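You operate a simulated robot arm through the tools that you are given. There is no shell and no other tool. Be economical: measure what you need, move in short steps, check, and stop when the job is done.

You run a simulated two-armed robot. Do the job below in one go: nothing can be reset, and whatever is moved stays where it is left.

TASK
Pick up the silver motor with one hand, pass it to the other hand and put it on the grey cradle. Set down upright: silver motor.

The check looks at the end state, three seconds after you hand in, the way a careful person would. Anything else that was tipped, shoved, dropped, spilled or broken makes it a failure.

THE ROBOT
Two 7-joint arms with two-finger parallel grippers on one trunk, on a base that drives. Base frame: it is fixed to the floor where the robot stands at the start and does not move with it; the origin is under the middle of the robot, x ahead of it, y to its left, z up. Units: m, rad, N and s.
The left shoulder is at the start at [0.05, 0.168, 1.032], the right one opposite. With the tool pointing down near the work surface each hand reaches from about 0.18 to 0.66 m from the robot's upright axis, wherever it stands, measured 20 degrees to its own side. Places, roughly: grey cradle [0.6, -0.7, 0.7]. Payload 1.57 kg a hand.
Tool frame (each hand has its own): the origin (TCP) lies between the finger pads and is the grasp point; the fingertips stand 0.03 m ahead of it; z points along the fingers, y is the line along which they close. Largest opening 0.08 m; finger width 0.017, thickness 0.012; the body of the gripper, 0.04 by 0.082 m, starts 0.08 m behind the TCP.
Orientation is told as [roll, pitch, yaw] about the base's x, y, z axes, in that order, counted from this pose: with the fingers straight down and closing along the base's y, the tool's x points along the base's -x, its y along +y and its z along -z.

THE INTERFACE
- The arms move only by the tool servo_tool. It takes "left_plan", "right_plan" or both (then of equal length, played together; a hand with none holds still); each is a list of rows, each a list of 3 entries, a list of its own where there are three numbers: the shift along the base's x, y, z in m, then the turn, a rotation vector about the base's x, y, z in rad, then the gripper command, from -1 (shut) to 1 (fully open), values between in proportion. In form: [[[dx, dy, dz], [wx, wy, wz], claw], ...]. A call has 1 to 8 rows; each row shifts and turns the commanded pose from where the row before left it. Each row takes 0.2 s and may step no farther than 0.05 m and 0.15 rad from the row before; otherwise, or with a gripper value out of range, the whole call is refused. A pose out of reach is approached as far as the arm can. The call stops where the force on the tool passes 40 N (or 10 N more than at its start, if that is more) or the arm is blocked; 0.2 s more then pass. The fingers move at their own pace (about 0.045 m/s each) and stop on an object; they squeeze with about 38 N. The grip force told is the motor's: it shows also when the fingers shut on nothing. Time passes only in rows, and 0.2 s behind the last, so rows that do not move let the fingers close. It gives the time, the measured TCP pose, the force on the tool (base axes), the opening and the grip force at its end, in the units of the frame above (readings bear some noise), with the torque about the TCP (base axes, N m) and any sound that the robot's microphone picked up.
- Cameras (640 x 400 px; columns grow to the right, rows downward): "scene" is now at [0.1135, -0.041, 1.2347]; the picture's right is [-0.50, -0.87, 0.00], its down [-0.55, 0.32, -0.77] and it looks along [0.67, -0.38, -0.64] (base axes); focal length 260 px, centre (320, 200). "left" rides on the left gripper at [0.072, 0.007, -0.122] in its tool frame; the picture's right is [-0.09, 1.00, 0.00], its down [-0.84, -0.08, -0.54] and it looks along [-0.54, -0.05, 0.84] (tool axes); focal length 238 px, centre (320, 200). "right" rides on the right gripper at [0.072, -0.007, -0.122] in its tool frame; the picture's right is [0.09, 1.00, 0.00], its down [-0.84, 0.08, -0.54] and it looks along [-0.54, 0.05, 0.84] (tool axes); focal length 238 px, centre (320, 200). There is no depth. A picture from a camera that has moved, and an enlarged one, comes with that camera's place and axes in the base frame and with its lens.
- capture(camera): a new picture of that camera. The clock stands still meanwhile.
- move_column(by): slides the trunk up (or, below 0, down) by that many m; the arms and the scene camera ride with it, the base frame stays. It gives what a move gives, with no picture.
- drive_base(legs): drives the robot by 1 to 6 legs, each [ahead, left, turn to the left] in m, m and rad, along the robot's own axes; the way and the turn of a leg run together, so that a leg with both is an arc; at most 1.5 m and 3.142 rad a leg. The arms and the cameras ride along, it lands a little off, and it stops where it bumps. It gives what a move gives.
- head_to(pan, tilt): turns the head with the scene camera to pan (to the left, within 1.396 rad either way) and tilt (down, from -0.506 to 1.204), counted from straight ahead of the robot. It gives what a move gives.
- enlarge(camera, box): a new picture of the part [left, top, right, bottom] of that camera's present view, enlarged. The clock stands still meanwhile.
- close_job(): hands the job in; it is judged then, once.

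Go step by step. Nothing tells you exact positions but the pictures and the camera data: compare them with the known pose of the tool, close in by small moves and look again before you grip or let go. The budget is 120 turns and 100 pictures, counting those below and the enlarged ones. Unless the task says otherwise, let go and move clear before handing in, and close with one line.

The tools are called after ">>>" as a command line: name --argument value ..., lists and objects as JSON in quotes. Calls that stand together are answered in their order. servo_tool: Moves the arms, as the interface text tells. Its arguments: {"type":"object","properties":{"left_plan":{"type":"array","items":{"type":"array"}},"right_plan":{"type":"array","items":{"type":"array"}}},"required":[]} The other tools are called the same way: move_column (by) slides the trunk up or down; drive_base (legs) drives the base; head_to (pan, tilt) turns the head that bears the scene camera; capture (camera) takes a picture; enlarge (camera, box) takes an enlarged picture of a part of a camera's view; close_job () hands the job in.

At the start:

```text
t: 0.0
left_ee_pos: [0.4893, -0.0149, 1.0287]
left_orientation: [0.0, 0.001, 0.002]
left_contact_force: [0.0, 0.0, 0.7]
left_torque: [0.02, 0.01, 0.01]
left_opening: 0.0798
left_grip_force: 0.2
right_ee_pos: [0.2905, -0.3484, 0.9757]
right_orientation: [0.002, 0.0, -0.001]
right_contact_force: [0.3, 0.2, -0.7]
right_torque: [0.0, 0.01, 0.02]
right_opening: 0.0801
right_grip_force: 0.0
trunk travel left (down, up): [-0.2, 0.243]
robot x, y, heading: [0.0001, -0.0005, -0.002]
head pan, tilt: [-0.52, 0.693]
```

scene: 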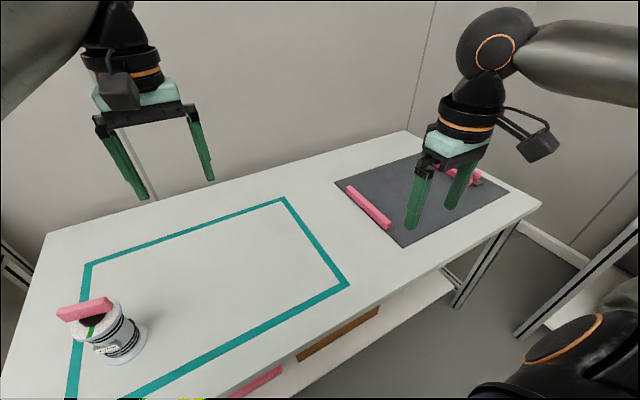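
right: 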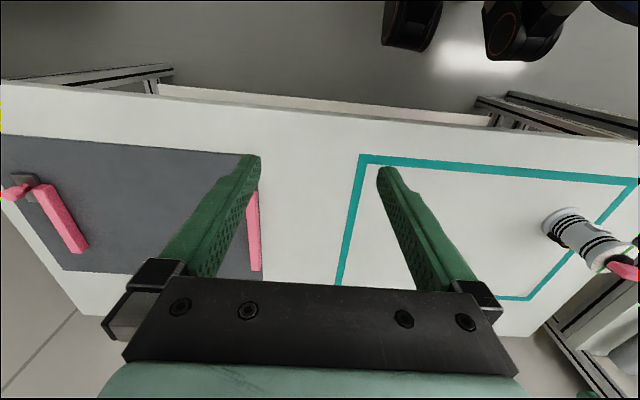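
left: 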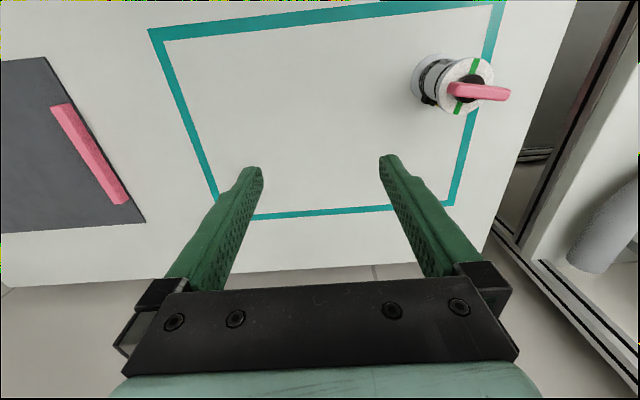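

I see a silver motor at the left, roughly (0.48, 0.20), with a pink bar on top, and a dark mat with pink bars at the right, near the cradle's stated place. I'll look closer at both.

>>> enlarge --camera "scene" --box '[40, 270, 180, 380]'

>>> enlarge --camera "left" --box '[380, 20, 540, 120]'

>>> enlarge --camera "right" --box '[0, 110, 280, 300]'

>>> enlarge --camera "scene" --box '[320, 120, 540, 260]'

```text
3.64 times, centred on (110, 325) of scene
camera zoom: at [0.1135, -0.041, 1.2347], right [-0.5, -0.87, 0.0], down [-0.55, 0.32, -0.77], along [0.67, -0.38, -0.64], focal length 945 px, centre (1084, -254)
```

zoom: 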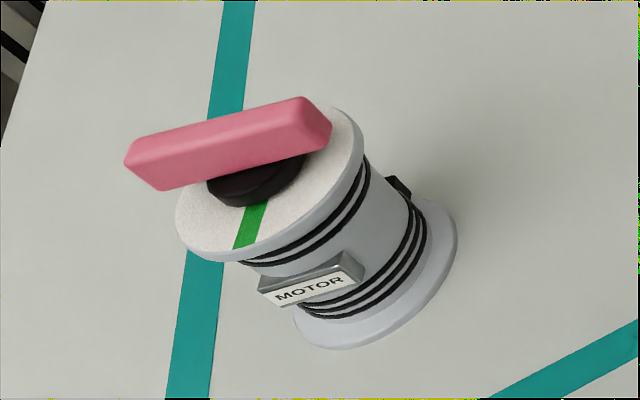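

```text
4.00 times, centred on (460, 70) of left
camera zoom: at [0.4173, -0.009, 1.1501], right [0.09, 1.0, 0.0], down [0.84, -0.08, 0.54], along [0.54, -0.05, -0.84], focal length 953 px, centre (-240, 720)
```

zoom: 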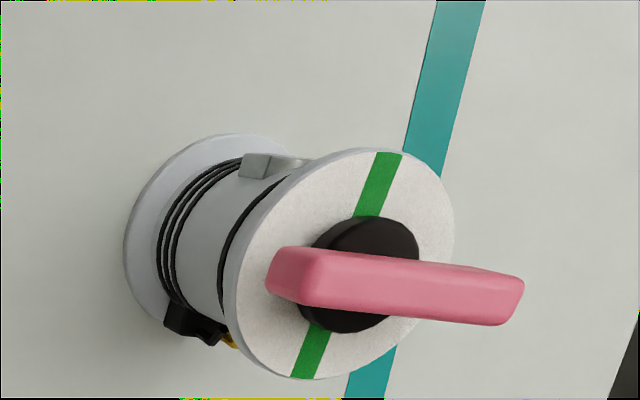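

```text
2.11 times, centred on (140, 205) of right
camera zoom: at [0.22, -0.3552, 1.0956], right [-0.09, 1.0, 0.0], down [0.84, 0.08, 0.54], along [0.54, 0.05, -0.84], focal length 502 px, centre (699, 190)
```

zoom: 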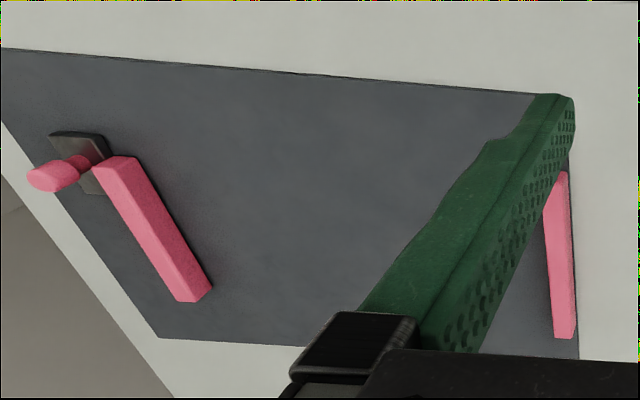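

```text
2.86 times, centred on (430, 190) of scene
camera zoom: at [0.1135, -0.041, 1.2347], right [-0.5, -0.87, 0.0], down [-0.55, 0.32, -0.77], along [0.67, -0.38, -0.64], focal length 742 px, centre (6, 229)
```

zoom: 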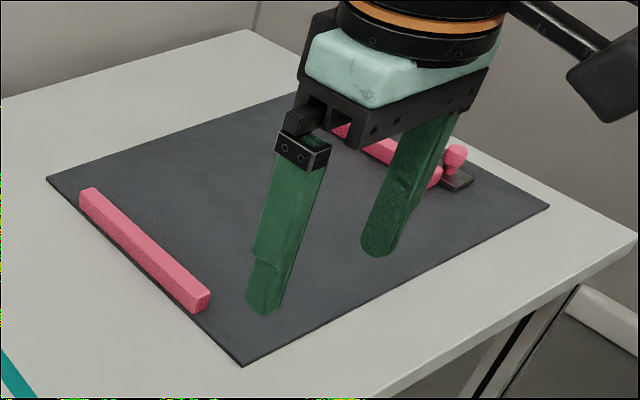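

The motor stands upright at about (0.48, 0.18), about 0.1 m tall, with a pink T-bar handle on top lying roughly along y. I'll pan the head towards the cradle area to see what's there.

>>> head_to --pan -0.95 --tilt 0.6

>>> capture --camera "scene"

```text
t: 0.9
left_ee_pos: [0.4886, -0.015, 1.0295]
left_orientation: [-0.001, 0.0, 0.001]
left_contact_force: [1.2, 0.4, 0.0]
left_torque: [0.0, 0.0, -0.02]
left_opening: 0.08
left_grip_force: 0.1
right_ee_pos: [0.2903, -0.3478, 0.9756]
right_orientation: [0.0, -0.001, 0.0]
right_contact_force: [0.4, -0.7, 0.1]
right_torque: [0.0, -0.02, 0.04]
right_opening: 0.08
right_grip_force: 0.0
trunk travel left (down, up): [-0.2, 0.243]
robot x, y, heading: [0.0026, 0.0004, 0.001]
head pan, tilt: [-0.949, 0.6]
```

```text
92 pictures are left
camera scene: at [0.0911, -0.0704, 1.2427], right [-0.81, -0.58, 0.0], down [-0.33, 0.46, -0.82], along [0.48, -0.67, -0.57], focal length 260 px, centre (320, 200)
```

scene: 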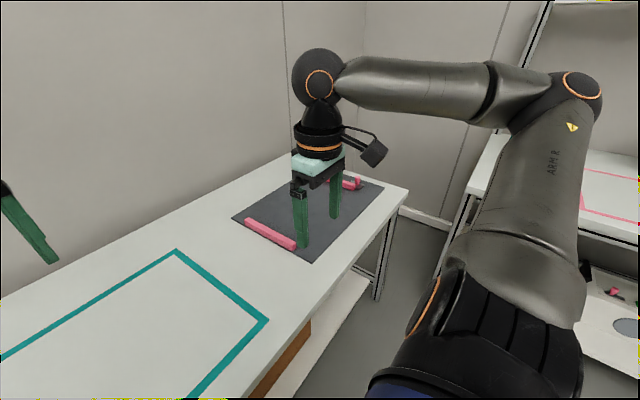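

The cradle is the dark mat with two pink rails; it is beyond reach, so I'll drive there after the handover. Now I'm moving the left hand above the motor while turning it to -90° yaw so it can grip the T-bar across x.

>>> servo_tool --left_plan '[[[0, 0.02, 0], [0, 0, -0.15], 1], [[0, 0.02, 0], [0, 0, -0.15], 1], [[0, 0.02, 0], [0, 0, -0.15], 1], [[0, 0.02, 0], [0, 0, -0.15], 1], [[0, 0.02, 0], [0, 0, -0.15], 1], [[0, 0.02, 0], [0, 0, -0.15], 1], [[0, 0.02, 0], [0, 0, -0.15], 1], [[0, 0.02, 0], [0, 0, -0.15], 1]]'

>>> servo_tool --left_plan '[[[0, 0.01, 0], [0, 0, -0.15], 1], [[0, 0.01, 0], [0, 0, -0.15], 1], [[0, 0, -0.01], [0, 0, -0.07], 1], [[0, 0, -0.01], [0, 0, 0], 1]]'

>>> capture --camera "left"

>>> head_to --pan 0.2 --tilt 0.8

>>> capture --camera "scene"

```text
t: 2.7
left_ee_pos: [0.4889, 0.1467, 1.0292]
left_orientation: [0.0, -0.001, -1.202]
left_contact_force: [-1.2, 0.3, 0.9]
left_torque: [0.02, -0.01, -0.02]
left_opening: 0.0799
left_grip_force: 0.2
right_ee_pos: [0.2903, -0.3473, 0.9754]
right_orientation: [0.001, -0.002, 0.0]
right_contact_force: [0.3, -0.5, -0.1]
right_torque: [0.02, 0.0, 0.02]
right_opening: 0.0802
right_grip_force: 0.0
trunk travel left (down, up): [-0.2, 0.243]
robot x, y, heading: [-0.0019, -0.0019, 0.001]
head pan, tilt: [-0.949, 0.6]
```

```text
t: 3.7
left_ee_pos: [0.4884, 0.1671, 1.0086]
left_orientation: [0.001, -0.001, -1.57]
left_contact_force: [-0.9, 0.1, 0.1]
left_torque: [-0.02, 0.0, 0.01]
left_opening: 0.0799
left_grip_force: 0.1
right_ee_pos: [0.2907, -0.3482, 0.9761]
right_orientation: [-0.002, 0.001, 0.0]
right_contact_force: [-0.4, 0.0, -0.1]
right_torque: [0.02, 0.0, -0.03]
right_opening: 0.08
right_grip_force: 0.0
trunk travel left (down, up): [-0.2, 0.243]
robot x, y, heading: [0.002, 0.0008, 0.004]
head pan, tilt: [-0.949, 0.6]
```

```text
91 pictures are left
camera left: at [0.4955, 0.2367, 1.1297], right [1.0, -0.09, 0.0], down [-0.08, -0.84, 0.54], along [-0.05, -0.54, -0.84], focal length 238 px, centre (320, 200)
```

left: 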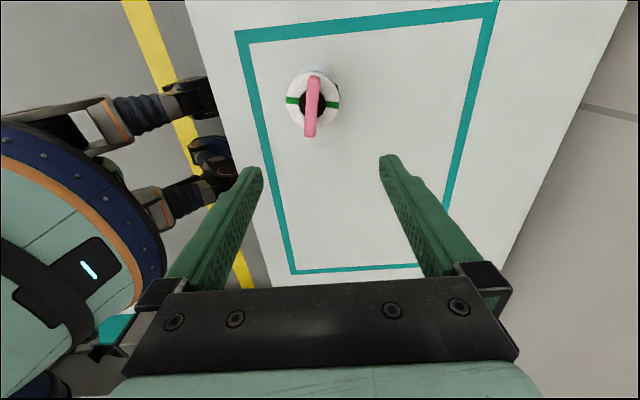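

```text
t: 5.1
left_ee_pos: [0.4884, 0.1662, 1.0095]
left_orientation: [0.0, 0.0, -1.568]
left_contact_force: [-0.1, -0.1, 0.8]
left_torque: [-0.01, 0.01, 0.01]
left_opening: 0.0798
left_grip_force: 0.0
right_ee_pos: [0.2906, -0.3482, 0.9758]
right_orientation: [-0.001, 0.0, -0.001]
right_contact_force: [-0.3, -1.0, -0.8]
right_torque: [0.02, 0.0, -0.01]
right_opening: 0.0802
right_grip_force: 0.0
trunk travel left (down, up): [-0.2, 0.243]
robot x, y, heading: [0.0014, 0.0016, 0.004]
head pan, tilt: [0.201, 0.799]
```

```text
90 pictures are left
camera scene: at [0.1187, 0.0174, 1.2258], right [0.2, -0.98, 0.0], down [-0.7, -0.14, -0.7], along [0.68, 0.14, -0.72], focal length 260 px, centre (320, 200)
```

scene: 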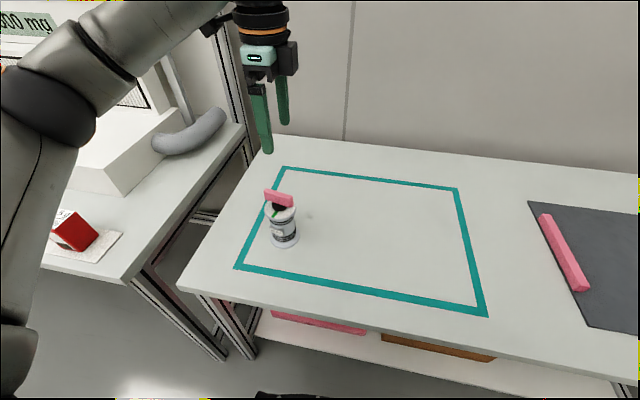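

The motor sits at about (0.480, 0.180); the bar runs nearly along y. I'll take enlarged views from both cameras to triangulate the bar's height and direction.

>>> enlarge --camera "left" --box '[260, 55, 372, 155]'

>>> enlarge --camera "scene" --box '[230, 175, 342, 255]'

```text
4.00 times, centred on (316, 105) of left
camera zoom: at [0.4953, 0.2366, 1.1299], right [1.0, -0.09, 0.0], down [-0.08, -0.84, 0.54], along [-0.05, -0.54, -0.84], focal length 953 px, centre (336, 580)
```

zoom: 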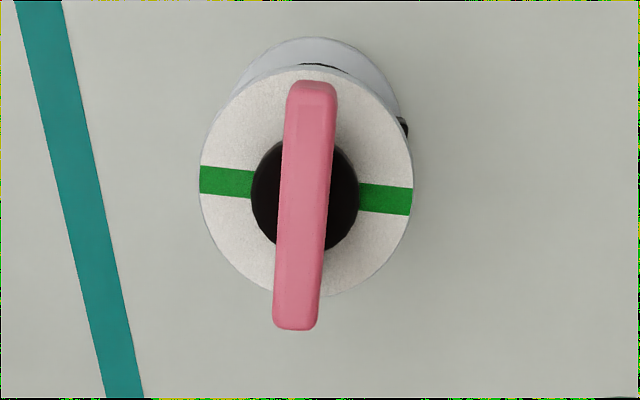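

```text
5.00 times, centred on (286, 215) of scene
camera zoom: at [0.1187, 0.0174, 1.2258], right [0.2, -0.98, 0.0], down [-0.7, -0.14, -0.7], along [0.68, 0.14, -0.72], focal length 1299 px, centre (490, 125)
```

zoom: 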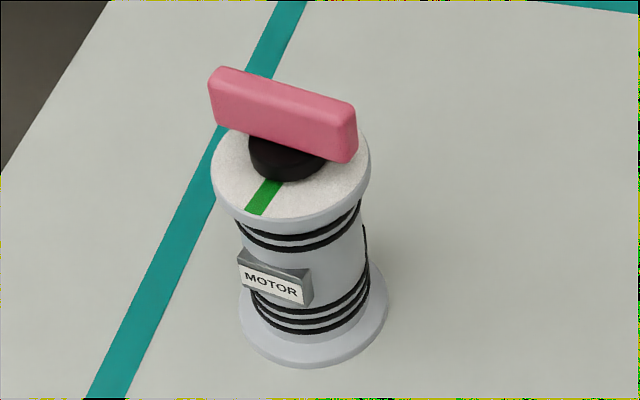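

The bar top is at z≈0.845, centred at (0.481, 0.179), about 65 mm long and 13 mm wide, turned about -0.18 rad from y. I'll grip its +y half with the left wrist leaning outward, which leaves the other half for the right hand.

>>> servo_tool --left_plan '[[[0, 0.01, -0.02], [-0.115, 0.021, -0.06], 1], [[0, 0.01, -0.02], [-0.115, 0.021, -0.06], 1], [[-0.004, 0.01, -0.02], [-0.115, 0.021, -0.06], 1], [[0, 0, -0.02], [0, 0, 0], 1], [[0, 0, 0], [0, 0, 0], 1]]'

>>> capture --camera "left"

>>> enlarge --camera "scene" --box '[206, 95, 366, 255]'

```text
t: 6.3
left_ee_pos: [0.4842, 0.1956, 0.93]
left_orientation: [-0.031, -0.349, -1.745]
left_contact_force: [0.3, -0.2, -0.4]
left_torque: [-0.03, 0.02, 0.02]
left_opening: 0.0797
left_grip_force: 0.0
right_ee_pos: [0.2896, -0.3475, 0.9758]
right_orientation: [0.0, -0.002, 0.001]
right_contact_force: [0.1, 1.0, -0.5]
right_torque: [0.03, 0.0, 0.01]
right_opening: 0.08
right_grip_force: 0.1
trunk travel left (down, up): [-0.2, 0.243]
robot x, y, heading: [-0.0004, -0.0038, 0.001]
head pan, tilt: [0.201, 0.799]
```

```text
87 pictures are left
camera left: at [0.5139, 0.3004, 1.0182], right [0.96, -0.27, 0.0], down [-0.16, -0.58, 0.8], along [-0.21, -0.77, -0.6], focal length 238 px, centre (320, 200)
```

left: 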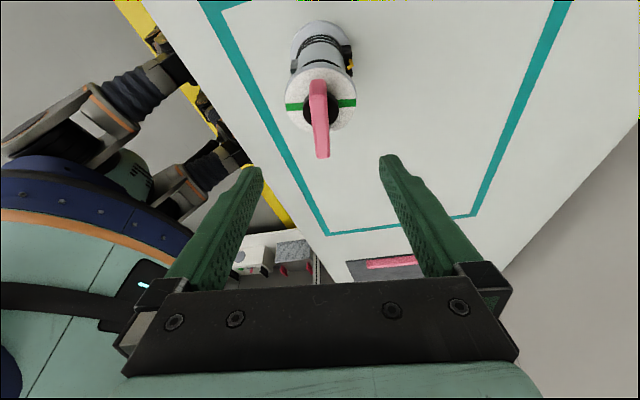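

```text
2.50 times, centred on (286, 175) of scene
camera zoom: at [0.1187, 0.0174, 1.2258], right [0.2, -0.98, 0.0], down [-0.7, -0.14, -0.7], along [0.68, 0.14, -0.72], focal length 650 px, centre (405, 262)
```

zoom: 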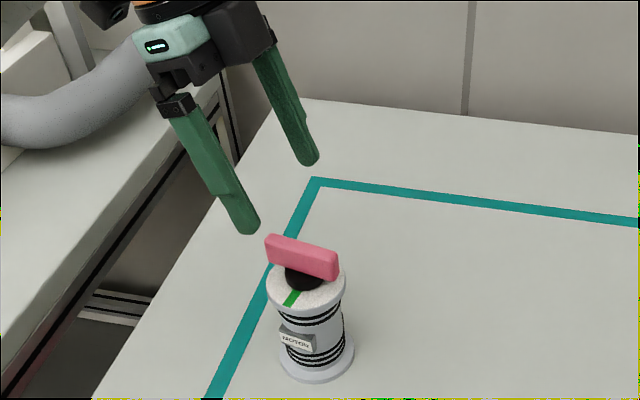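

The bar lies centred between the fingers. I'm going straight down towards the bar.

>>> servo_tool --left_plan '[[[0, 0, -0.02], [0, 0, 0], 1], [[0, 0, -0.02], [0, 0, 0], 1], [[0, 0, -0.02], [0, 0, 0], 1], [[0, 0, -0.018], [0, 0, 0], 1], [[0, 0, 0], [0, 0, 0], 1]]'

>>> capture --camera "left"

>>> enlarge --camera "scene" --box '[206, 135, 366, 255]'

```text
t: 7.5
left_ee_pos: [0.4841, 0.1969, 0.8508]
left_orientation: [-0.034, -0.349, -1.744]
left_contact_force: [0.4, 0.2, -0.1]
left_torque: [-0.02, -0.01, -0.04]
left_opening: 0.08
left_grip_force: 0.1
right_ee_pos: [0.2897, -0.3479, 0.9755]
right_orientation: [-0.001, 0.0, 0.001]
right_contact_force: [0.3, -0.1, 0.1]
right_torque: [0.03, 0.03, -0.02]
right_opening: 0.0799
right_grip_force: 0.1
trunk travel left (down, up): [-0.2, 0.243]
robot x, y, heading: [0.0, -0.0002, -0.003]
head pan, tilt: [0.201, 0.799]
```

```text
85 pictures are left
camera left: at [0.5142, 0.3002, 0.94], right [0.96, -0.27, 0.0], down [-0.16, -0.58, 0.8], along [-0.21, -0.77, -0.6], focal length 238 px, centre (320, 200)
```

left: 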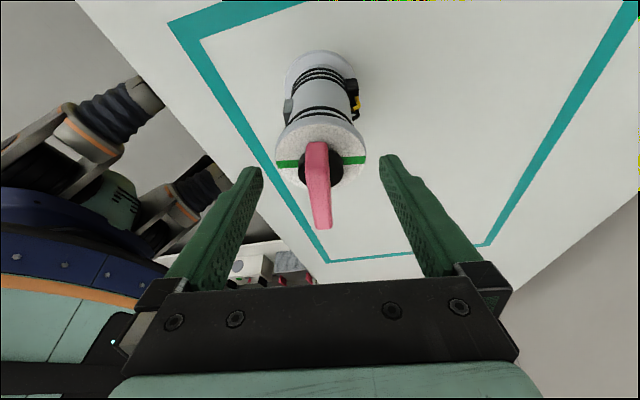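

```text
3.33 times, centred on (286, 195) of scene
camera zoom: at [0.1187, 0.0175, 1.2258], right [0.2, -0.98, 0.0], down [-0.7, -0.14, -0.7], along [0.68, 0.14, -0.72], focal length 866 px, centre (433, 217)
```

zoom: 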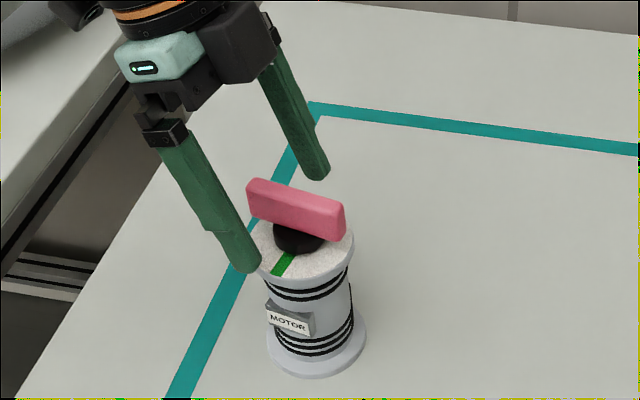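

The fingertips straddle the bar's +y half around its lower edge. I'm closing the fingers.

>>> servo_tool --left_plan '[[[0, 0, 0], [0, 0, 0], 0], [[0, 0, 0], [0, 0, 0], -0.4], [[0, 0, 0], [0, 0, 0], -1], [[0, 0, 0], [0, 0, 0], -1], [[0, 0, 0], [0, 0, 0], -1], [[0, 0, 0], [0, 0, 0], -1]]'

>>> enlarge --camera "scene" --box '[206, 135, 366, 255]'

```text
t: 8.9
left_ee_pos: [0.4846, 0.1954, 0.853]
left_orientation: [-0.028, -0.349, -1.745]
left_contact_force: [1.3, 0.5, 7.9]
left_torque: [-0.07, -0.75, 0.06]
left_opening: 0.0134
left_grip_force: 30.4
right_ee_pos: [0.289, -0.3482, 0.9753]
right_orientation: [0.0, 0.001, 0.0]
right_contact_force: [0.1, 0.2, -0.8]
right_torque: [-0.01, -0.01, 0.01]
right_opening: 0.0801
right_grip_force: 0.0
trunk travel left (down, up): [-0.2, 0.243]
robot x, y, heading: [0.0035, 0.0031, 0.001]
head pan, tilt: [0.201, 0.799]
```

```text
3.33 times, centred on (286, 195) of scene
camera zoom: at [0.1181, 0.0173, 1.226], right [0.2, -0.98, 0.0], down [-0.7, -0.14, -0.7], along [0.68, 0.14, -0.72], focal length 866 px, centre (433, 217)
```

zoom: 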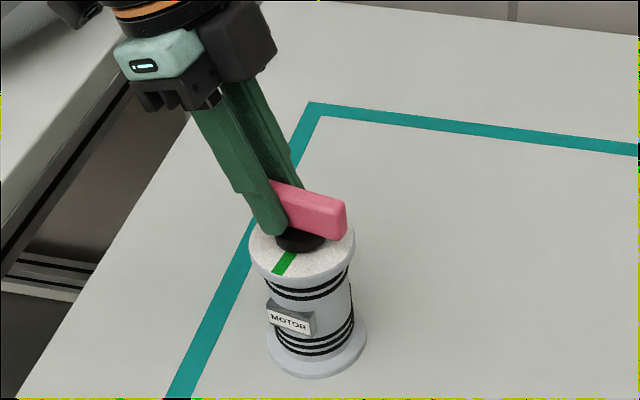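

The bar is gripped at 13 mm opening. I'm lifting gently to check that it holds.

>>> servo_tool --left_plan '[[[0, 0, 0.005], [0, 0, 0], -1], [[0, 0, 0.01], [0, 0, 0], -1], [[0, 0, 0.01], [0, 0, 0], -1], [[0, 0, 0], [0, 0, 0], -1], [[0, 0, 0], [0, 0, 0], -1]]'

>>> enlarge --camera "scene" --box '[206, 135, 366, 255]'

>>> capture --camera "left"

```text
t: 10.1
left_ee_pos: [0.4846, 0.1966, 0.8759]
left_orientation: [-0.036, -0.349, -1.745]
left_contact_force: [-1.4, -1.2, -4.2]
left_torque: [0.08, -0.03, 0.03]
left_opening: 0.0136
left_grip_force: 30.3
right_ee_pos: [0.2913, -0.3487, 0.9748]
right_orientation: [0.001, -0.001, 0.001]
right_contact_force: [0.2, -0.4, 0.0]
right_torque: [0.0, -0.01, -0.01]
right_opening: 0.08
right_grip_force: 0.0
trunk travel left (down, up): [-0.2, 0.243]
robot x, y, heading: [-0.0011, -0.0009, -0.0]
head pan, tilt: [0.201, 0.799]
```

```text
3.33 times, centred on (286, 195) of scene
camera zoom: at [0.119, 0.0176, 1.2258], right [0.2, -0.98, 0.0], down [-0.7, -0.14, -0.7], along [0.68, 0.14, -0.72], focal length 866 px, centre (433, 217)
```

zoom: 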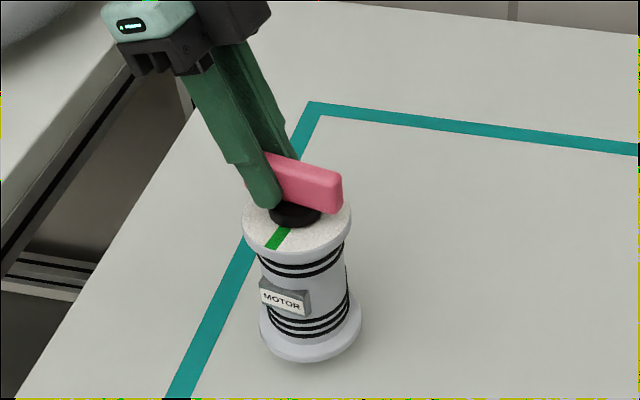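

```text
81 pictures are left
camera left: at [0.5148, 0.3007, 0.9652], right [0.96, -0.27, 0.0], down [-0.16, -0.58, 0.8], along [-0.21, -0.77, -0.6], focal length 238 px, centre (320, 200)
```

left: 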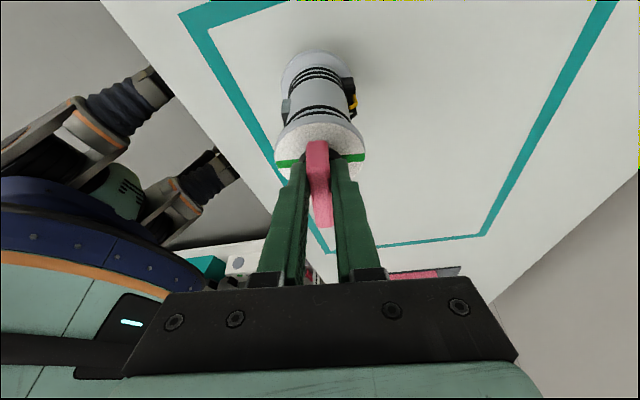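

It holds firmly (about 0.45 kg) and hangs upright. I'm carrying it to the middle, turning it so the bar lies along y, and beginning to turn the right hand to +90° yaw.

>>> servo_tool --left_plan '[[[0, 0, 0.02], [0, 0, 0], -1], [[0, -0.01, 0.02], [0, 0, 0.025], -1], [[-0.005, -0.03, 0.015], [0, 0, 0.025], -1], [[-0.005, -0.03, 0], [0, 0, 0.025], -1], [[-0.01, -0.035, 0], [0, 0, 0.025], -1], [[-0.01, -0.035, 0], [0, 0, 0.025], -1], [[-0.005, -0.03, 0], [0, 0, 0.025], -1], [[0, -0.01, 0], [0, 0, 0.025], -1]]' --right_plan '[[[0, 0, 0.01], [0, 0, 0.15], 1], [[0, 0, 0.01], [0, 0, 0.15], 1], [[0, 0, 0.01], [0, 0, 0.15], 1], [[0, 0, 0.01], [0, 0, 0.15], 1], [[0, 0, 0.01], [0, 0, 0.15], 1], [[0, 0, 0], [0, 0, 0.15], 1], [[0, 0, 0], [0, 0, 0.15], 1], [[0, 0, 0], [0, 0, 0.15], 1]]'

>>> servo_tool --right_plan '[[[0.02, 0, 0], [0, 0, 0.15], 1], [[0.03, 0, 0], [0, 0, 0.15], 1], [[0.03, 0, 0], [0, 0, 0.07], 1], [[0.03, 0, 0], [0.12, 0, 0], 1], [[0.03, 0, 0], [0.12, 0, 0], 1], [[0.02, 0, 0], [0.11, 0, 0], 1], [[0, 0.0, 0], [0, 0, 0], 1]]'

>>> head_to --pan -0.3 --tilt 0.6

>>> capture --camera "scene"

>>> capture --camera "right"

```text
t: 11.9
left_ee_pos: [0.4498, 0.0145, 0.9313]
left_orientation: [-0.035, -0.348, -1.567]
left_contact_force: [-0.8, -0.4, -5.1]
left_torque: [0.08, -0.02, -0.01]
left_opening: 0.0134
left_grip_force: 30.3
right_ee_pos: [0.2907, -0.3487, 1.0243]
right_orientation: [0.0, 0.0, 1.202]
right_contact_force: [-0.3, -0.5, -0.6]
right_torque: [-0.03, -0.01, -0.01]
right_opening: 0.0802
right_grip_force: 0.1
trunk travel left (down, up): [-0.2, 0.243]
robot x, y, heading: [-0.0026, -0.0023, -0.0]
head pan, tilt: [0.201, 0.799]
```

```text
t: 13.5
left_ee_pos: [0.4499, 0.0157, 0.9305]
left_orientation: [-0.033, -0.348, -1.569]
left_contact_force: [0.1, 0.2, -4.2]
left_torque: [0.08, -0.03, -0.03]
left_opening: 0.0134
left_grip_force: 29.7
right_ee_pos: [0.4502, -0.3497, 1.0262]
right_orientation: [0.001, -0.351, 1.568]
right_contact_force: [0.5, -0.1, 0.3]
right_torque: [0.01, 0.02, 0.04]
right_opening: 0.08
right_grip_force: 0.0
trunk travel left (down, up): [-0.2, 0.243]
robot x, y, heading: [0.0009, -0.0044, 0.004]
head pan, tilt: [0.201, 0.799]
```

```text
t: 14.4
left_ee_pos: [0.4502, 0.017, 0.9313]
left_orientation: [-0.033, -0.35, -1.567]
left_contact_force: [-0.5, 0.6, -5.6]
left_torque: [0.09, 0.0, 0.0]
left_opening: 0.0135
left_grip_force: 30.0
right_ee_pos: [0.4507, -0.3481, 1.025]
right_orientation: [0.001, -0.351, 1.568]
right_contact_force: [0.4, 0.9, 0.4]
right_torque: [-0.02, 0.02, -0.04]
right_opening: 0.0799
right_grip_force: 0.1
trunk travel left (down, up): [-0.2, 0.243]
robot x, y, heading: [-0.0011, 0.0046, -0.001]
head pan, tilt: [-0.3, 0.6]
```

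```text
80 pictures are left
camera scene: at [0.1244, -0.0247, 1.2426], right [-0.29, -0.96, 0.0], down [-0.54, 0.17, -0.82], along [0.79, -0.24, -0.57], focal length 260 px, centre (320, 200)
```

scene: 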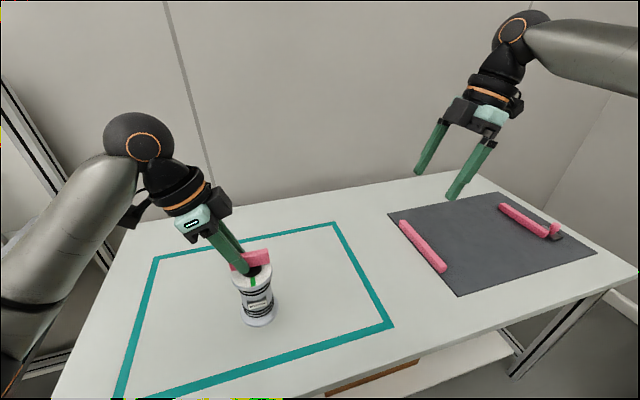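

```text
79 pictures are left
camera right: at [0.4585, -0.4582, 1.1137], right [-1.0, -0.08, -0.03], down [-0.08, 0.6, 0.8], along [-0.05, 0.8, -0.6], focal length 238 px, centre (320, 200)
```

right: 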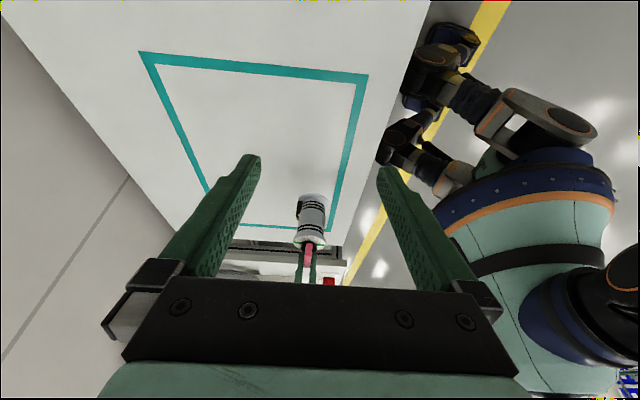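

The left hand holds the motor in the middle, with the bar centred near (0.450, -0.002) and its top at about z 0.924. I'm bringing the right hand in front of the free -y half with a smaller lean.

>>> servo_tool --right_plan '[[[0, 0.03, -0.02], [-0.075, 0, 0], 1], [[0, 0.04, -0.02], [-0.075, 0, 0], 1], [[0, 0.045, -0.02], [0, 0, 0], 1], [[0, 0.045, -0.02], [0, 0, 0], 1], [[0, 0.04, -0.013], [0, 0, 0], 1], [[0, 0.02, 0], [0, 0, 0], 1], [[0, 0, 0], [0, 0, 0], 1]]'

>>> capture --camera "right"

>>> enlarge --camera "scene" --box '[180, 180, 390, 340]'

>>> capture --camera "left"

```text
t: 16.0
left_ee_pos: [0.4492, 0.0148, 0.931]
left_orientation: [-0.033, -0.351, -1.569]
left_contact_force: [0.2, 0.1, -3.9]
left_torque: [0.07, -0.04, 0.0]
left_opening: 0.0132
left_grip_force: 30.0
right_ee_pos: [0.451, -0.1283, 0.9328]
right_orientation: [-0.001, -0.201, 1.568]
right_contact_force: [-0.1, 0.1, 0.6]
right_torque: [0.01, 0.04, 0.0]
right_opening: 0.0797
right_grip_force: 0.0
trunk travel left (down, up): [-0.2, 0.243]
robot x, y, heading: [-0.0047, -0.0004, -0.002]
head pan, tilt: [-0.3, 0.6]
```

```text
78 pictures are left
camera right: at [0.4592, -0.2232, 1.0366], right [-1.0, -0.09, -0.02], down [-0.08, 0.71, 0.7], along [-0.05, 0.7, -0.72], focal length 238 px, centre (320, 200)
```

right: 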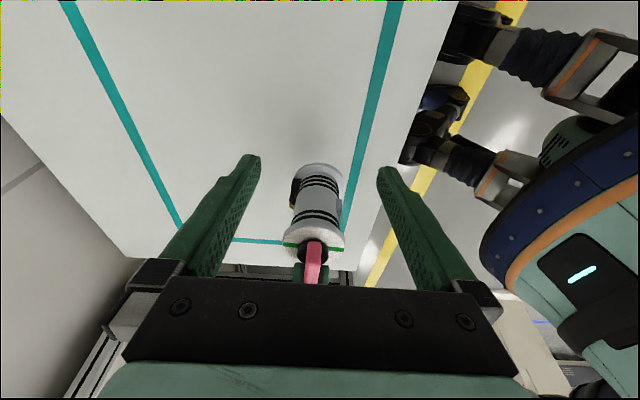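

```text
2.50 times, centred on (285, 260) of scene
camera zoom: at [0.1243, -0.0248, 1.2427], right [-0.3, -0.96, 0.0], down [-0.54, 0.17, -0.82], along [0.79, -0.24, -0.57], focal length 650 px, centre (408, 50)
```

zoom: 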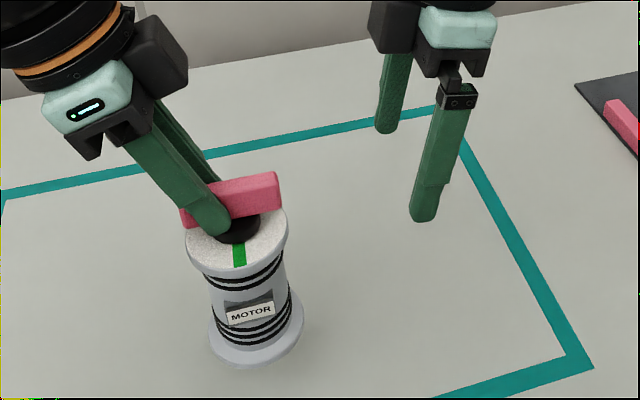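

```text
76 pictures are left
camera left: at [0.4606, 0.1236, 1.02], right [1.0, -0.1, 0.0], down [-0.06, -0.6, 0.8], along [-0.08, -0.79, -0.6], focal length 238 px, centre (320, 200)
```

left: 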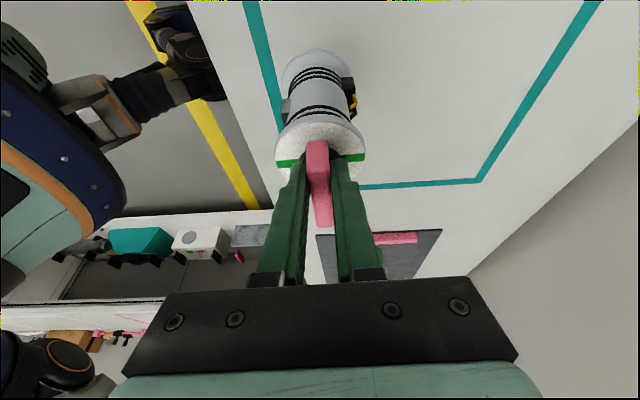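

The free half of the bar spans y≈0 to -0.033. I'm sliding the right hand, open, along +y to straddle it at y≈-0.024.

>>> servo_tool --right_plan '[[[0, 0.03, -0.002], [0, 0, 0], 1], [[-0.001, 0.03, 0], [0, 0, 0], 1], [[0, 0.025, 0], [0, 0, 0], 1], [[0, 0.019, 0], [0, 0, 0], 1], [[0, 0, 0], [0, 0, 0], 1]]'

>>> capture --camera "right"

>>> enlarge --camera "scene" --box '[180, 180, 390, 340]'

```text
t: 17.2
left_ee_pos: [0.4494, 0.0157, 0.9303]
left_orientation: [-0.033, -0.349, -1.568]
left_contact_force: [0.7, -0.3, -4.4]
left_torque: [0.09, -0.07, 0.01]
left_opening: 0.0136
left_grip_force: 30.0
right_ee_pos: [0.4222, -0.0825, 0.93]
right_orientation: [-0.002, -0.201, 1.569]
right_contact_force: [-0.5, -0.1, 0.0]
right_torque: [0.03, 0.0, 0.01]
right_opening: 0.0799
right_grip_force: 0.2
right hand out of reach, approached as far as the arm can: row 2, 3, 4
trunk travel left (down, up): [-0.2, 0.243]
robot x, y, heading: [0.0063, -0.0014, 0.0]
head pan, tilt: [-0.3, 0.6]
```

```text
75 pictures are left
camera right: at [0.4291, -0.1783, 1.0333], right [-1.0, -0.09, -0.02], down [-0.08, 0.71, 0.7], along [-0.05, 0.7, -0.72], focal length 238 px, centre (320, 200)
```

right: 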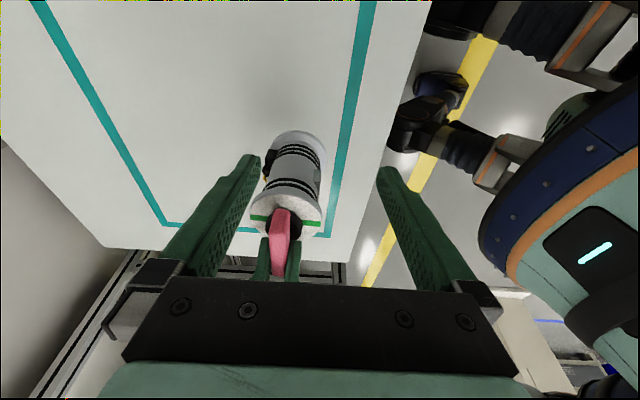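

```text
2.50 times, centred on (285, 260) of scene
camera zoom: at [0.1243, -0.0247, 1.2427], right [-0.3, -0.96, 0.0], down [-0.54, 0.17, -0.82], along [0.79, -0.24, -0.57], focal length 650 px, centre (408, 50)
```

zoom: 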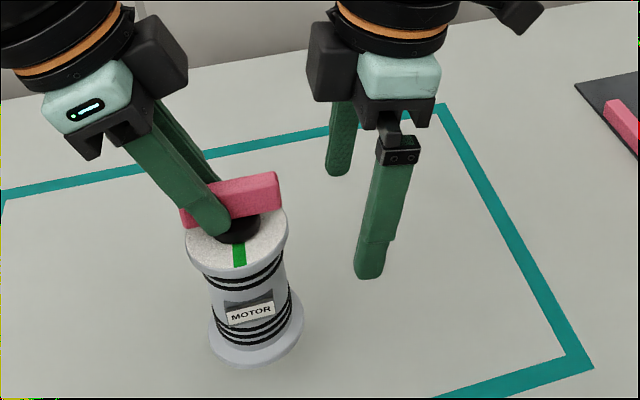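

The right hand can't reach that far across. I'll back it off and bring the motor farther to the right with the left hand.

>>> servo_tool --right_plan '[[[0, -0.04, 0], [0, 0, 0], 1], [[0, -0.04, 0], [0, 0, 0], 1], [[0, -0.04, 0], [0, 0, 0], 1], [[0, -0.04, 0], [0, 0, 0], 1], [[0, -0.03, 0], [0, 0, 0], 1], [[0, 0, 0], [0, 0, 0], 1]]'

>>> servo_tool --left_plan '[[[-0.005, -0.01, 0], [0, 0, 0], -1], [[-0.005, -0.02, 0], [0, 0, 0], -1], [[-0.005, -0.02, 0], [0, 0, 0], -1], [[-0.005, -0.02, 0], [0, 0, 0], -1], [[0, -0.02, 0], [0, 0, 0], -1], [[0, 0, 0], [0, 0, 0], -1]]'

```text
t: 18.6
left_ee_pos: [0.4495, 0.015, 0.9314]
left_orientation: [-0.033, -0.348, -1.569]
left_contact_force: [-0.1, -0.1, -4.7]
left_torque: [0.1, -0.02, 0.01]
left_opening: 0.0132
left_grip_force: 30.0
right_ee_pos: [0.4211, -0.2724, 0.9279]
right_orientation: [0.003, -0.2, 1.569]
right_contact_force: [0.5, -0.2, 0.4]
right_torque: [0.01, -0.02, 0.02]
right_opening: 0.0802
right_grip_force: 0.0
trunk travel left (down, up): [-0.2, 0.243]
robot x, y, heading: [0.002, 0.0022, -0.007]
head pan, tilt: [-0.3, 0.6]
```

```text
t: 20.0
left_ee_pos: [0.4304, -0.0748, 0.9304]
left_orientation: [-0.033, -0.347, -1.569]
left_contact_force: [-0.5, -0.7, -3.9]
left_torque: [0.08, -0.04, -0.02]
left_opening: 0.0135
left_grip_force: 30.1
right_ee_pos: [0.4222, -0.2728, 0.929]
right_orientation: [-0.002, -0.201, 1.57]
right_contact_force: [-0.2, 0.2, -0.3]
right_torque: [0.0, -0.03, 0.03]
right_opening: 0.08
right_grip_force: 0.1
trunk travel left (down, up): [-0.2, 0.243]
robot x, y, heading: [-0.0022, 0.0008, 0.004]
head pan, tilt: [-0.3, 0.6]
```

The left hand reached y=-0.075 easily. I'll go 3 cm more, align the right hand in x, and look.

>>> servo_tool --left_plan '[[[0, -0.01, 0], [0, 0, 0], -1], [[0, -0.01, 0], [0, 0, 0], -1], [[0, -0.01, 0], [0, 0, 0], -1], [[0, 0, 0], [0, 0, 0], -1]]' --right_plan '[[[0.008, 0.01, 0], [0, 0, 0], 1], [[0, 0.01, 0], [0, 0, 0], 1], [[0, 0.01, 0], [0, 0, 0], 1], [[0, 0, 0], [0, 0, 0], 1]]'

>>> capture --camera "right"

>>> capture --camera "scene"

```text
t: 21.0
left_ee_pos: [0.4302, -0.1041, 0.9308]
left_orientation: [-0.032, -0.346, -1.568]
left_contact_force: [0.4, 0.3, -4.2]
left_torque: [0.11, -0.02, 0.0]
left_opening: 0.0134
left_grip_force: 30.0
right_ee_pos: [0.4294, -0.2428, 0.93]
right_orientation: [0.001, -0.201, 1.569]
right_contact_force: [-0.1, -0.4, 0.2]
right_torque: [0.03, -0.01, -0.02]
right_opening: 0.0798
right_grip_force: 0.1
trunk travel left (down, up): [-0.2, 0.243]
robot x, y, heading: [0.0013, -0.0023, -0.001]
head pan, tilt: [-0.3, 0.6]
```

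```text
73 pictures are left
camera right: at [0.4373, -0.338, 1.0333], right [-1.0, -0.09, -0.02], down [-0.08, 0.71, 0.7], along [-0.05, 0.7, -0.72], focal length 238 px, centre (320, 200)
```

right: 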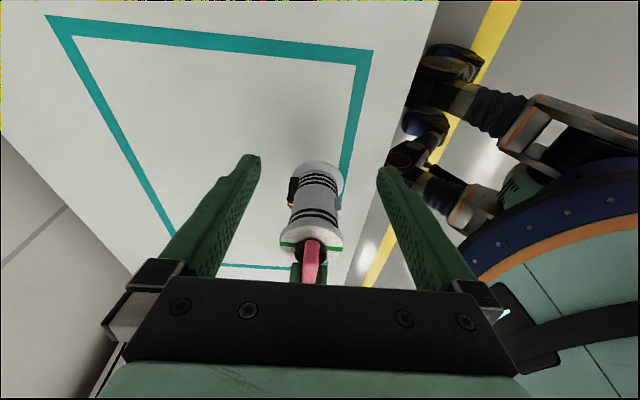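

```text
72 pictures are left
camera scene: at [0.1244, -0.0248, 1.2426], right [-0.3, -0.96, 0.0], down [-0.54, 0.17, -0.82], along [0.79, -0.24, -0.57], focal length 260 px, centre (320, 200)
```

scene: 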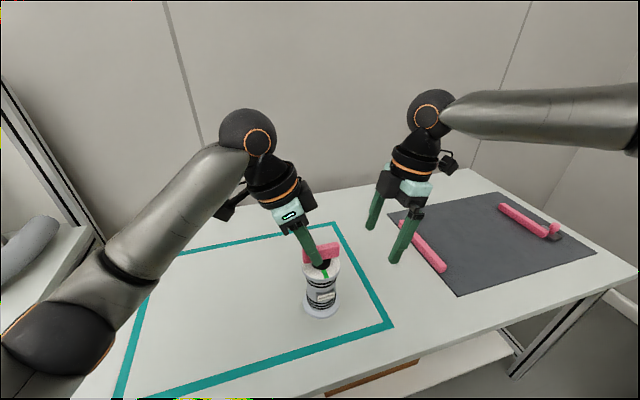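

The geometry is the same as before, shifted: bar centre is at y≈-0.121, so the right TCP target is y≈-0.144. I'm sliding in most of the way and checking.

>>> servo_tool --right_plan '[[[0, 0.03, 0], [0, 0, 0], 1], [[0, 0.03, 0], [0, 0, 0], 1], [[0, 0.02, 0], [0, 0, 0], 1], [[0, 0.012, 0], [0, 0, 0], 1], [[0, 0, 0], [0, 0, 0], 1]]'

>>> capture --camera "right"

>>> enlarge --camera "scene" --box '[235, 170, 427, 320]'

>>> capture --camera "left"

```text
t: 22.2
left_ee_pos: [0.4317, -0.1046, 0.9318]
left_orientation: [-0.033, -0.347, -1.57]
left_contact_force: [0.1, -0.3, -3.9]
left_torque: [0.07, 0.0, -0.02]
left_opening: 0.0135
left_grip_force: 30.2
right_ee_pos: [0.4293, -0.1514, 0.9303]
right_orientation: [0.002, -0.199, 1.568]
right_contact_force: [-0.3, 1.1, 0.9]
right_torque: [-0.02, 0.04, -0.01]
right_opening: 0.0799
right_grip_force: 0.1
trunk travel left (down, up): [-0.2, 0.243]
robot x, y, heading: [0.0039, 0.001, -0.005]
head pan, tilt: [-0.3, 0.6]
```

```text
71 pictures are left
camera right: at [0.4369, -0.246, 1.033], right [-1.0, -0.09, -0.02], down [-0.08, 0.71, 0.7], along [-0.05, 0.7, -0.72], focal length 238 px, centre (320, 200)
```

right: 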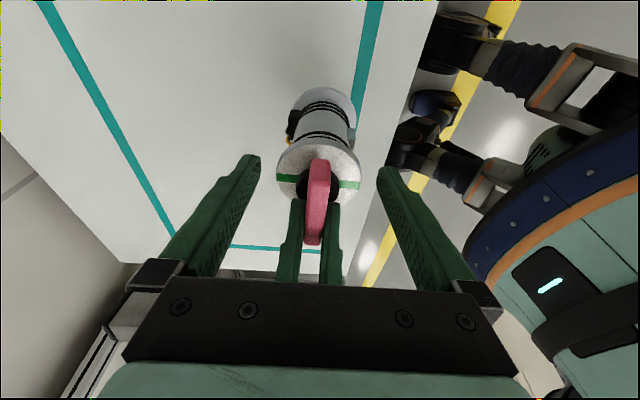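

```text
2.67 times, centred on (331, 245) of scene
camera zoom: at [0.1243, -0.0248, 1.2426], right [-0.3, -0.96, 0.0], down [-0.54, 0.17, -0.82], along [0.79, -0.24, -0.57], focal length 693 px, centre (291, 80)
```

zoom: 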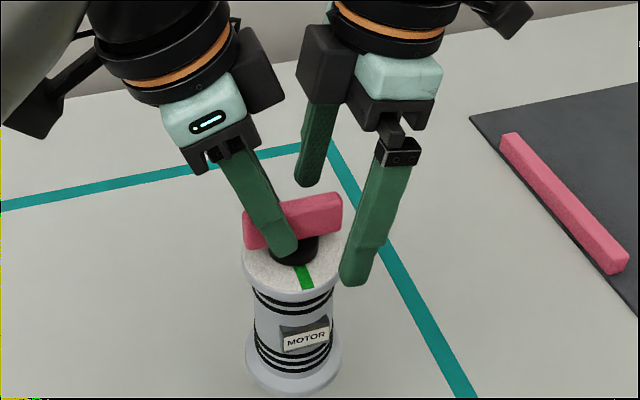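

```text
69 pictures are left
camera left: at [0.4411, 0.0038, 1.0198], right [1.0, -0.1, 0.0], down [-0.06, -0.6, 0.8], along [-0.08, -0.79, -0.6], focal length 238 px, centre (320, 200)
```

left: 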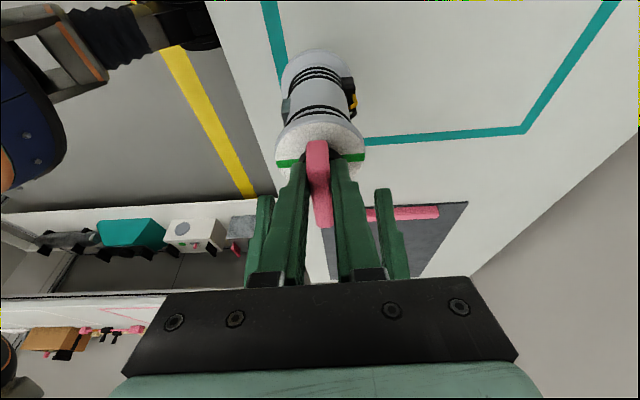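

The right fingers straddle the bar's free end with clear space from the left fingers. I'm going 7 mm further and closing.

>>> servo_tool --right_plan '[[[0.001, 0.007, 0], [0, 0, 0], 1], [[0, 0, 0], [0, 0, 0], 0], [[0, 0, 0], [0, 0, 0], -0.4], [[0, 0, 0], [0, 0, 0], -1], [[0, 0, 0], [0, 0, 0], -1], [[0, 0, 0], [0, 0, 0], -1], [[0, 0, 0], [0, 0, 0], -1]]'

>>> enlarge --camera "scene" --box '[235, 170, 427, 320]'

>>> capture --camera "right"

```text
t: 23.8
left_ee_pos: [0.4308, -0.1033, 0.9305]
left_orientation: [-0.033, -0.347, -1.569]
left_contact_force: [2.3, -1.2, -6.3]
left_torque: [-0.02, -0.74, 0.33]
left_opening: 0.0136
left_grip_force: 30.2
right_ee_pos: [0.429, -0.1449, 0.929]
right_orientation: [0.004, -0.202, 1.567]
right_contact_force: [-1.8, 0.1, 0.4]
right_torque: [0.15, 0.73, -0.24]
right_opening: 0.0135
right_grip_force: 30.3
trunk travel left (down, up): [-0.2, 0.243]
robot x, y, heading: [0.0002, 0.0016, -0.002]
head pan, tilt: [-0.3, 0.6]
```

```text
2.67 times, centred on (331, 245) of scene
camera zoom: at [0.1243, -0.0248, 1.2426], right [-0.3, -0.96, 0.0], down [-0.54, 0.17, -0.82], along [0.79, -0.24, -0.57], focal length 693 px, centre (291, 80)
```

zoom: 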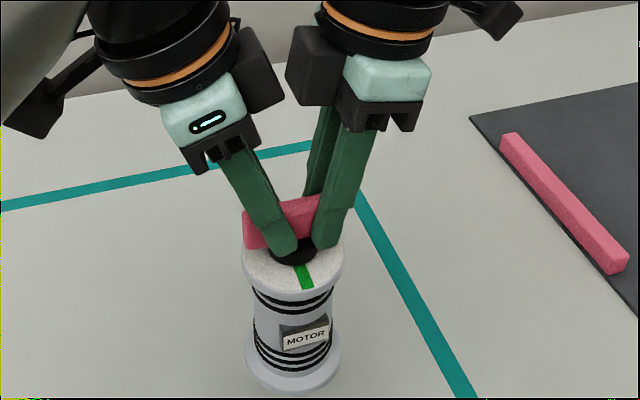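

```text
67 pictures are left
camera right: at [0.4377, -0.2396, 1.0328], right [-1.0, -0.09, -0.02], down [-0.07, 0.71, 0.7], along [-0.05, 0.7, -0.72], focal length 238 px, centre (320, 200)
```

right: 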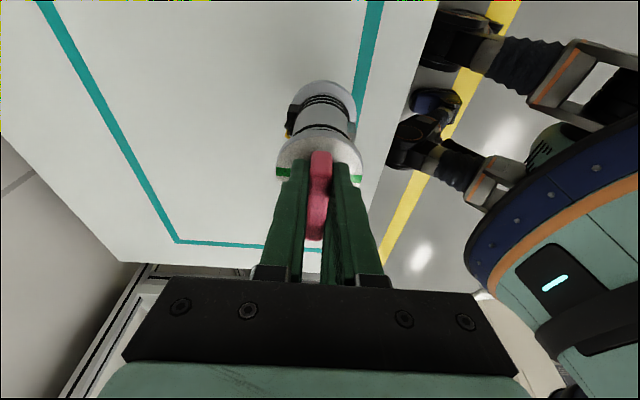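

Both hands hold the bar firmly. Now I'm opening the left hand and backing it out up and to the left along its fingers.

>>> servo_tool --left_plan '[[[0, 0, 0], [0, 0, 0], -0.6], [[0, 0, 0], [0, 0, 0], -0.2], [[0, 0, 0], [0, 0, 0], -0.2], [[0, 0.005, 0.014], [0, 0, 0], -0.2], [[0, 0.01, 0.02], [0, 0, 0], -0.2], [[0, 0.02, 0.02], [0, 0, 0], -0.2], [[0, 0.03, 0.02], [0, 0, 0], -0.2], [[0, 0.03, 0.02], [0, 0, 0], -0.2]]'

>>> enlarge --camera "scene" --box '[235, 170, 427, 320]'

```text
t: 25.6
left_ee_pos: [0.4302, -0.0098, 1.0252]
left_orientation: [-0.036, -0.349, -1.568]
left_contact_force: [0.1, 0.0, -0.1]
left_torque: [0.01, 0.03, 0.02]
left_opening: 0.0321
left_grip_force: 0.1
right_ee_pos: [0.4295, -0.1433, 0.9307]
right_orientation: [0.0, -0.2, 1.568]
right_contact_force: [-0.9, -0.7, 1.0]
right_torque: [-0.1, 0.02, -0.02]
right_opening: 0.0136
right_grip_force: 30.3
trunk travel left (down, up): [-0.2, 0.243]
robot x, y, heading: [-0.0012, 0.0006, -0.003]
head pan, tilt: [-0.3, 0.6]
```

```text
2.67 times, centred on (331, 245) of scene
camera zoom: at [0.1242, -0.0246, 1.2426], right [-0.3, -0.96, 0.0], down [-0.54, 0.17, -0.82], along [0.79, -0.24, -0.57], focal length 693 px, centre (291, 80)
```

zoom: 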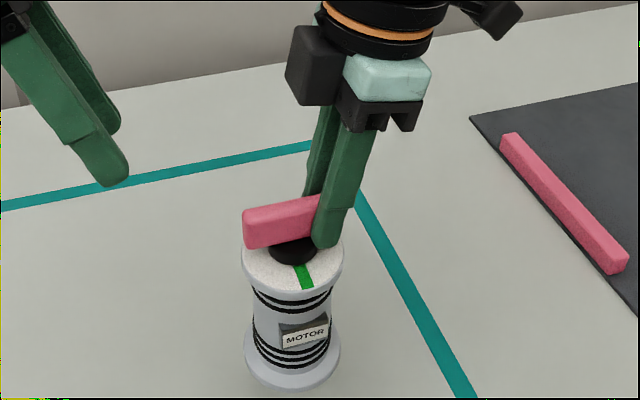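

The right hand holds the motor alone and upright. I'll lift both hands for the drive and look to the right for obstacles.

>>> servo_tool --left_plan '[[[-0.01, 0.03, 0.01], [0.1, 0, 0], -0.2], [[-0.01, 0.03, 0.01], [0.1, 0, 0], -0.2], [[-0.01, 0.03, 0.01], [0.1, 0, 0], -0.2], [[-0.01, 0.03, 0.01], [0, 0, 0], -0.2]]' --right_plan '[[[0, -0.005, 0.01], [0, 0, 0], -1], [[0, -0.01, 0.01], [0, 0, 0], -1], [[0, -0.01, 0.01], [0, 0, 0], -1], [[0, -0.005, 0.01], [0, 0, 0], -1]]'

>>> head_to --pan -1.35 --tilt 0.6

>>> capture --camera "scene"

>>> capture --camera "right"

```text
t: 26.6
left_ee_pos: [0.3902, 0.1117, 1.066]
left_orientation: [-0.033, -0.047, -1.571]
left_contact_force: [-0.2, -0.1, 0.7]
left_torque: [-0.01, 0.01, 0.0]
left_opening: 0.0321
left_grip_force: 0.2
right_ee_pos: [0.4299, -0.175, 0.9706]
right_orientation: [0.002, -0.203, 1.567]
right_contact_force: [0.3, 0.1, -4.6]
right_torque: [-0.1, -0.04, 0.0]
right_opening: 0.0135
right_grip_force: 30.0
trunk travel left (down, up): [-0.2, 0.243]
robot x, y, heading: [0.0028, 0.0047, -0.003]
head pan, tilt: [-0.3, 0.6]
```

```text
t: 27.9
left_ee_pos: [0.3908, 0.1101, 1.0642]
left_orientation: [-0.033, -0.049, -1.569]
left_contact_force: [0.9, 0.4, -0.3]
left_torque: [0.0, 0.02, -0.01]
left_opening: 0.0317
left_grip_force: 0.0
right_ee_pos: [0.4294, -0.1751, 0.9696]
right_orientation: [0.002, -0.2, 1.569]
right_contact_force: [-0.2, 0.7, -4.7]
right_torque: [-0.1, -0.01, -0.03]
right_opening: 0.0138
right_grip_force: 30.0
trunk travel left (down, up): [-0.2, 0.243]
robot x, y, heading: [-0.0032, 0.0007, -0.001]
head pan, tilt: [-1.349, 0.6]
```

```text
65 pictures are left
camera scene: at [0.0594, -0.0849, 1.2427], right [-0.98, -0.22, 0.0], down [-0.12, 0.55, -0.82], along [0.18, -0.8, -0.57], focal length 260 px, centre (320, 200)
```

scene: 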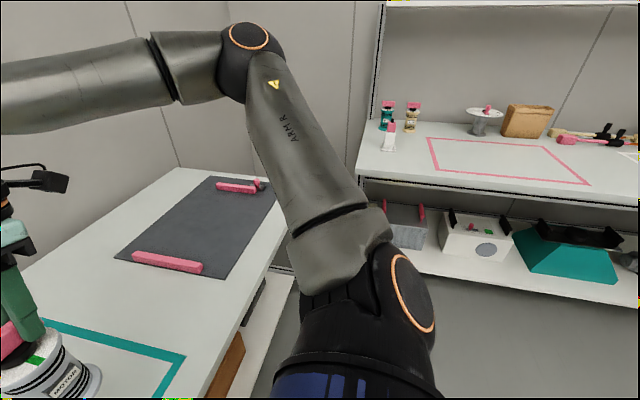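

```text
64 pictures are left
camera right: at [0.4379, -0.2697, 1.073], right [-1.0, -0.09, -0.02], down [-0.08, 0.71, 0.7], along [-0.05, 0.7, -0.72], focal length 238 px, centre (320, 200)
```

right: 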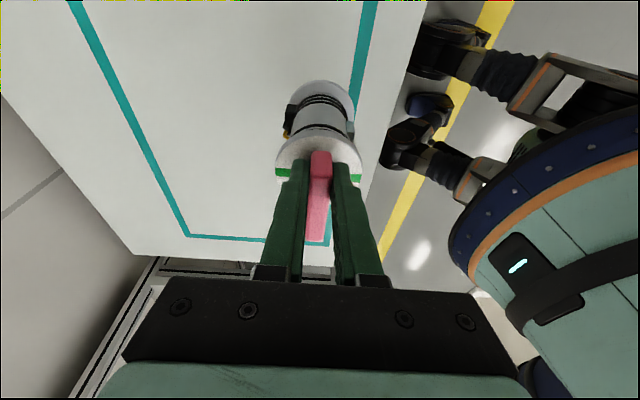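

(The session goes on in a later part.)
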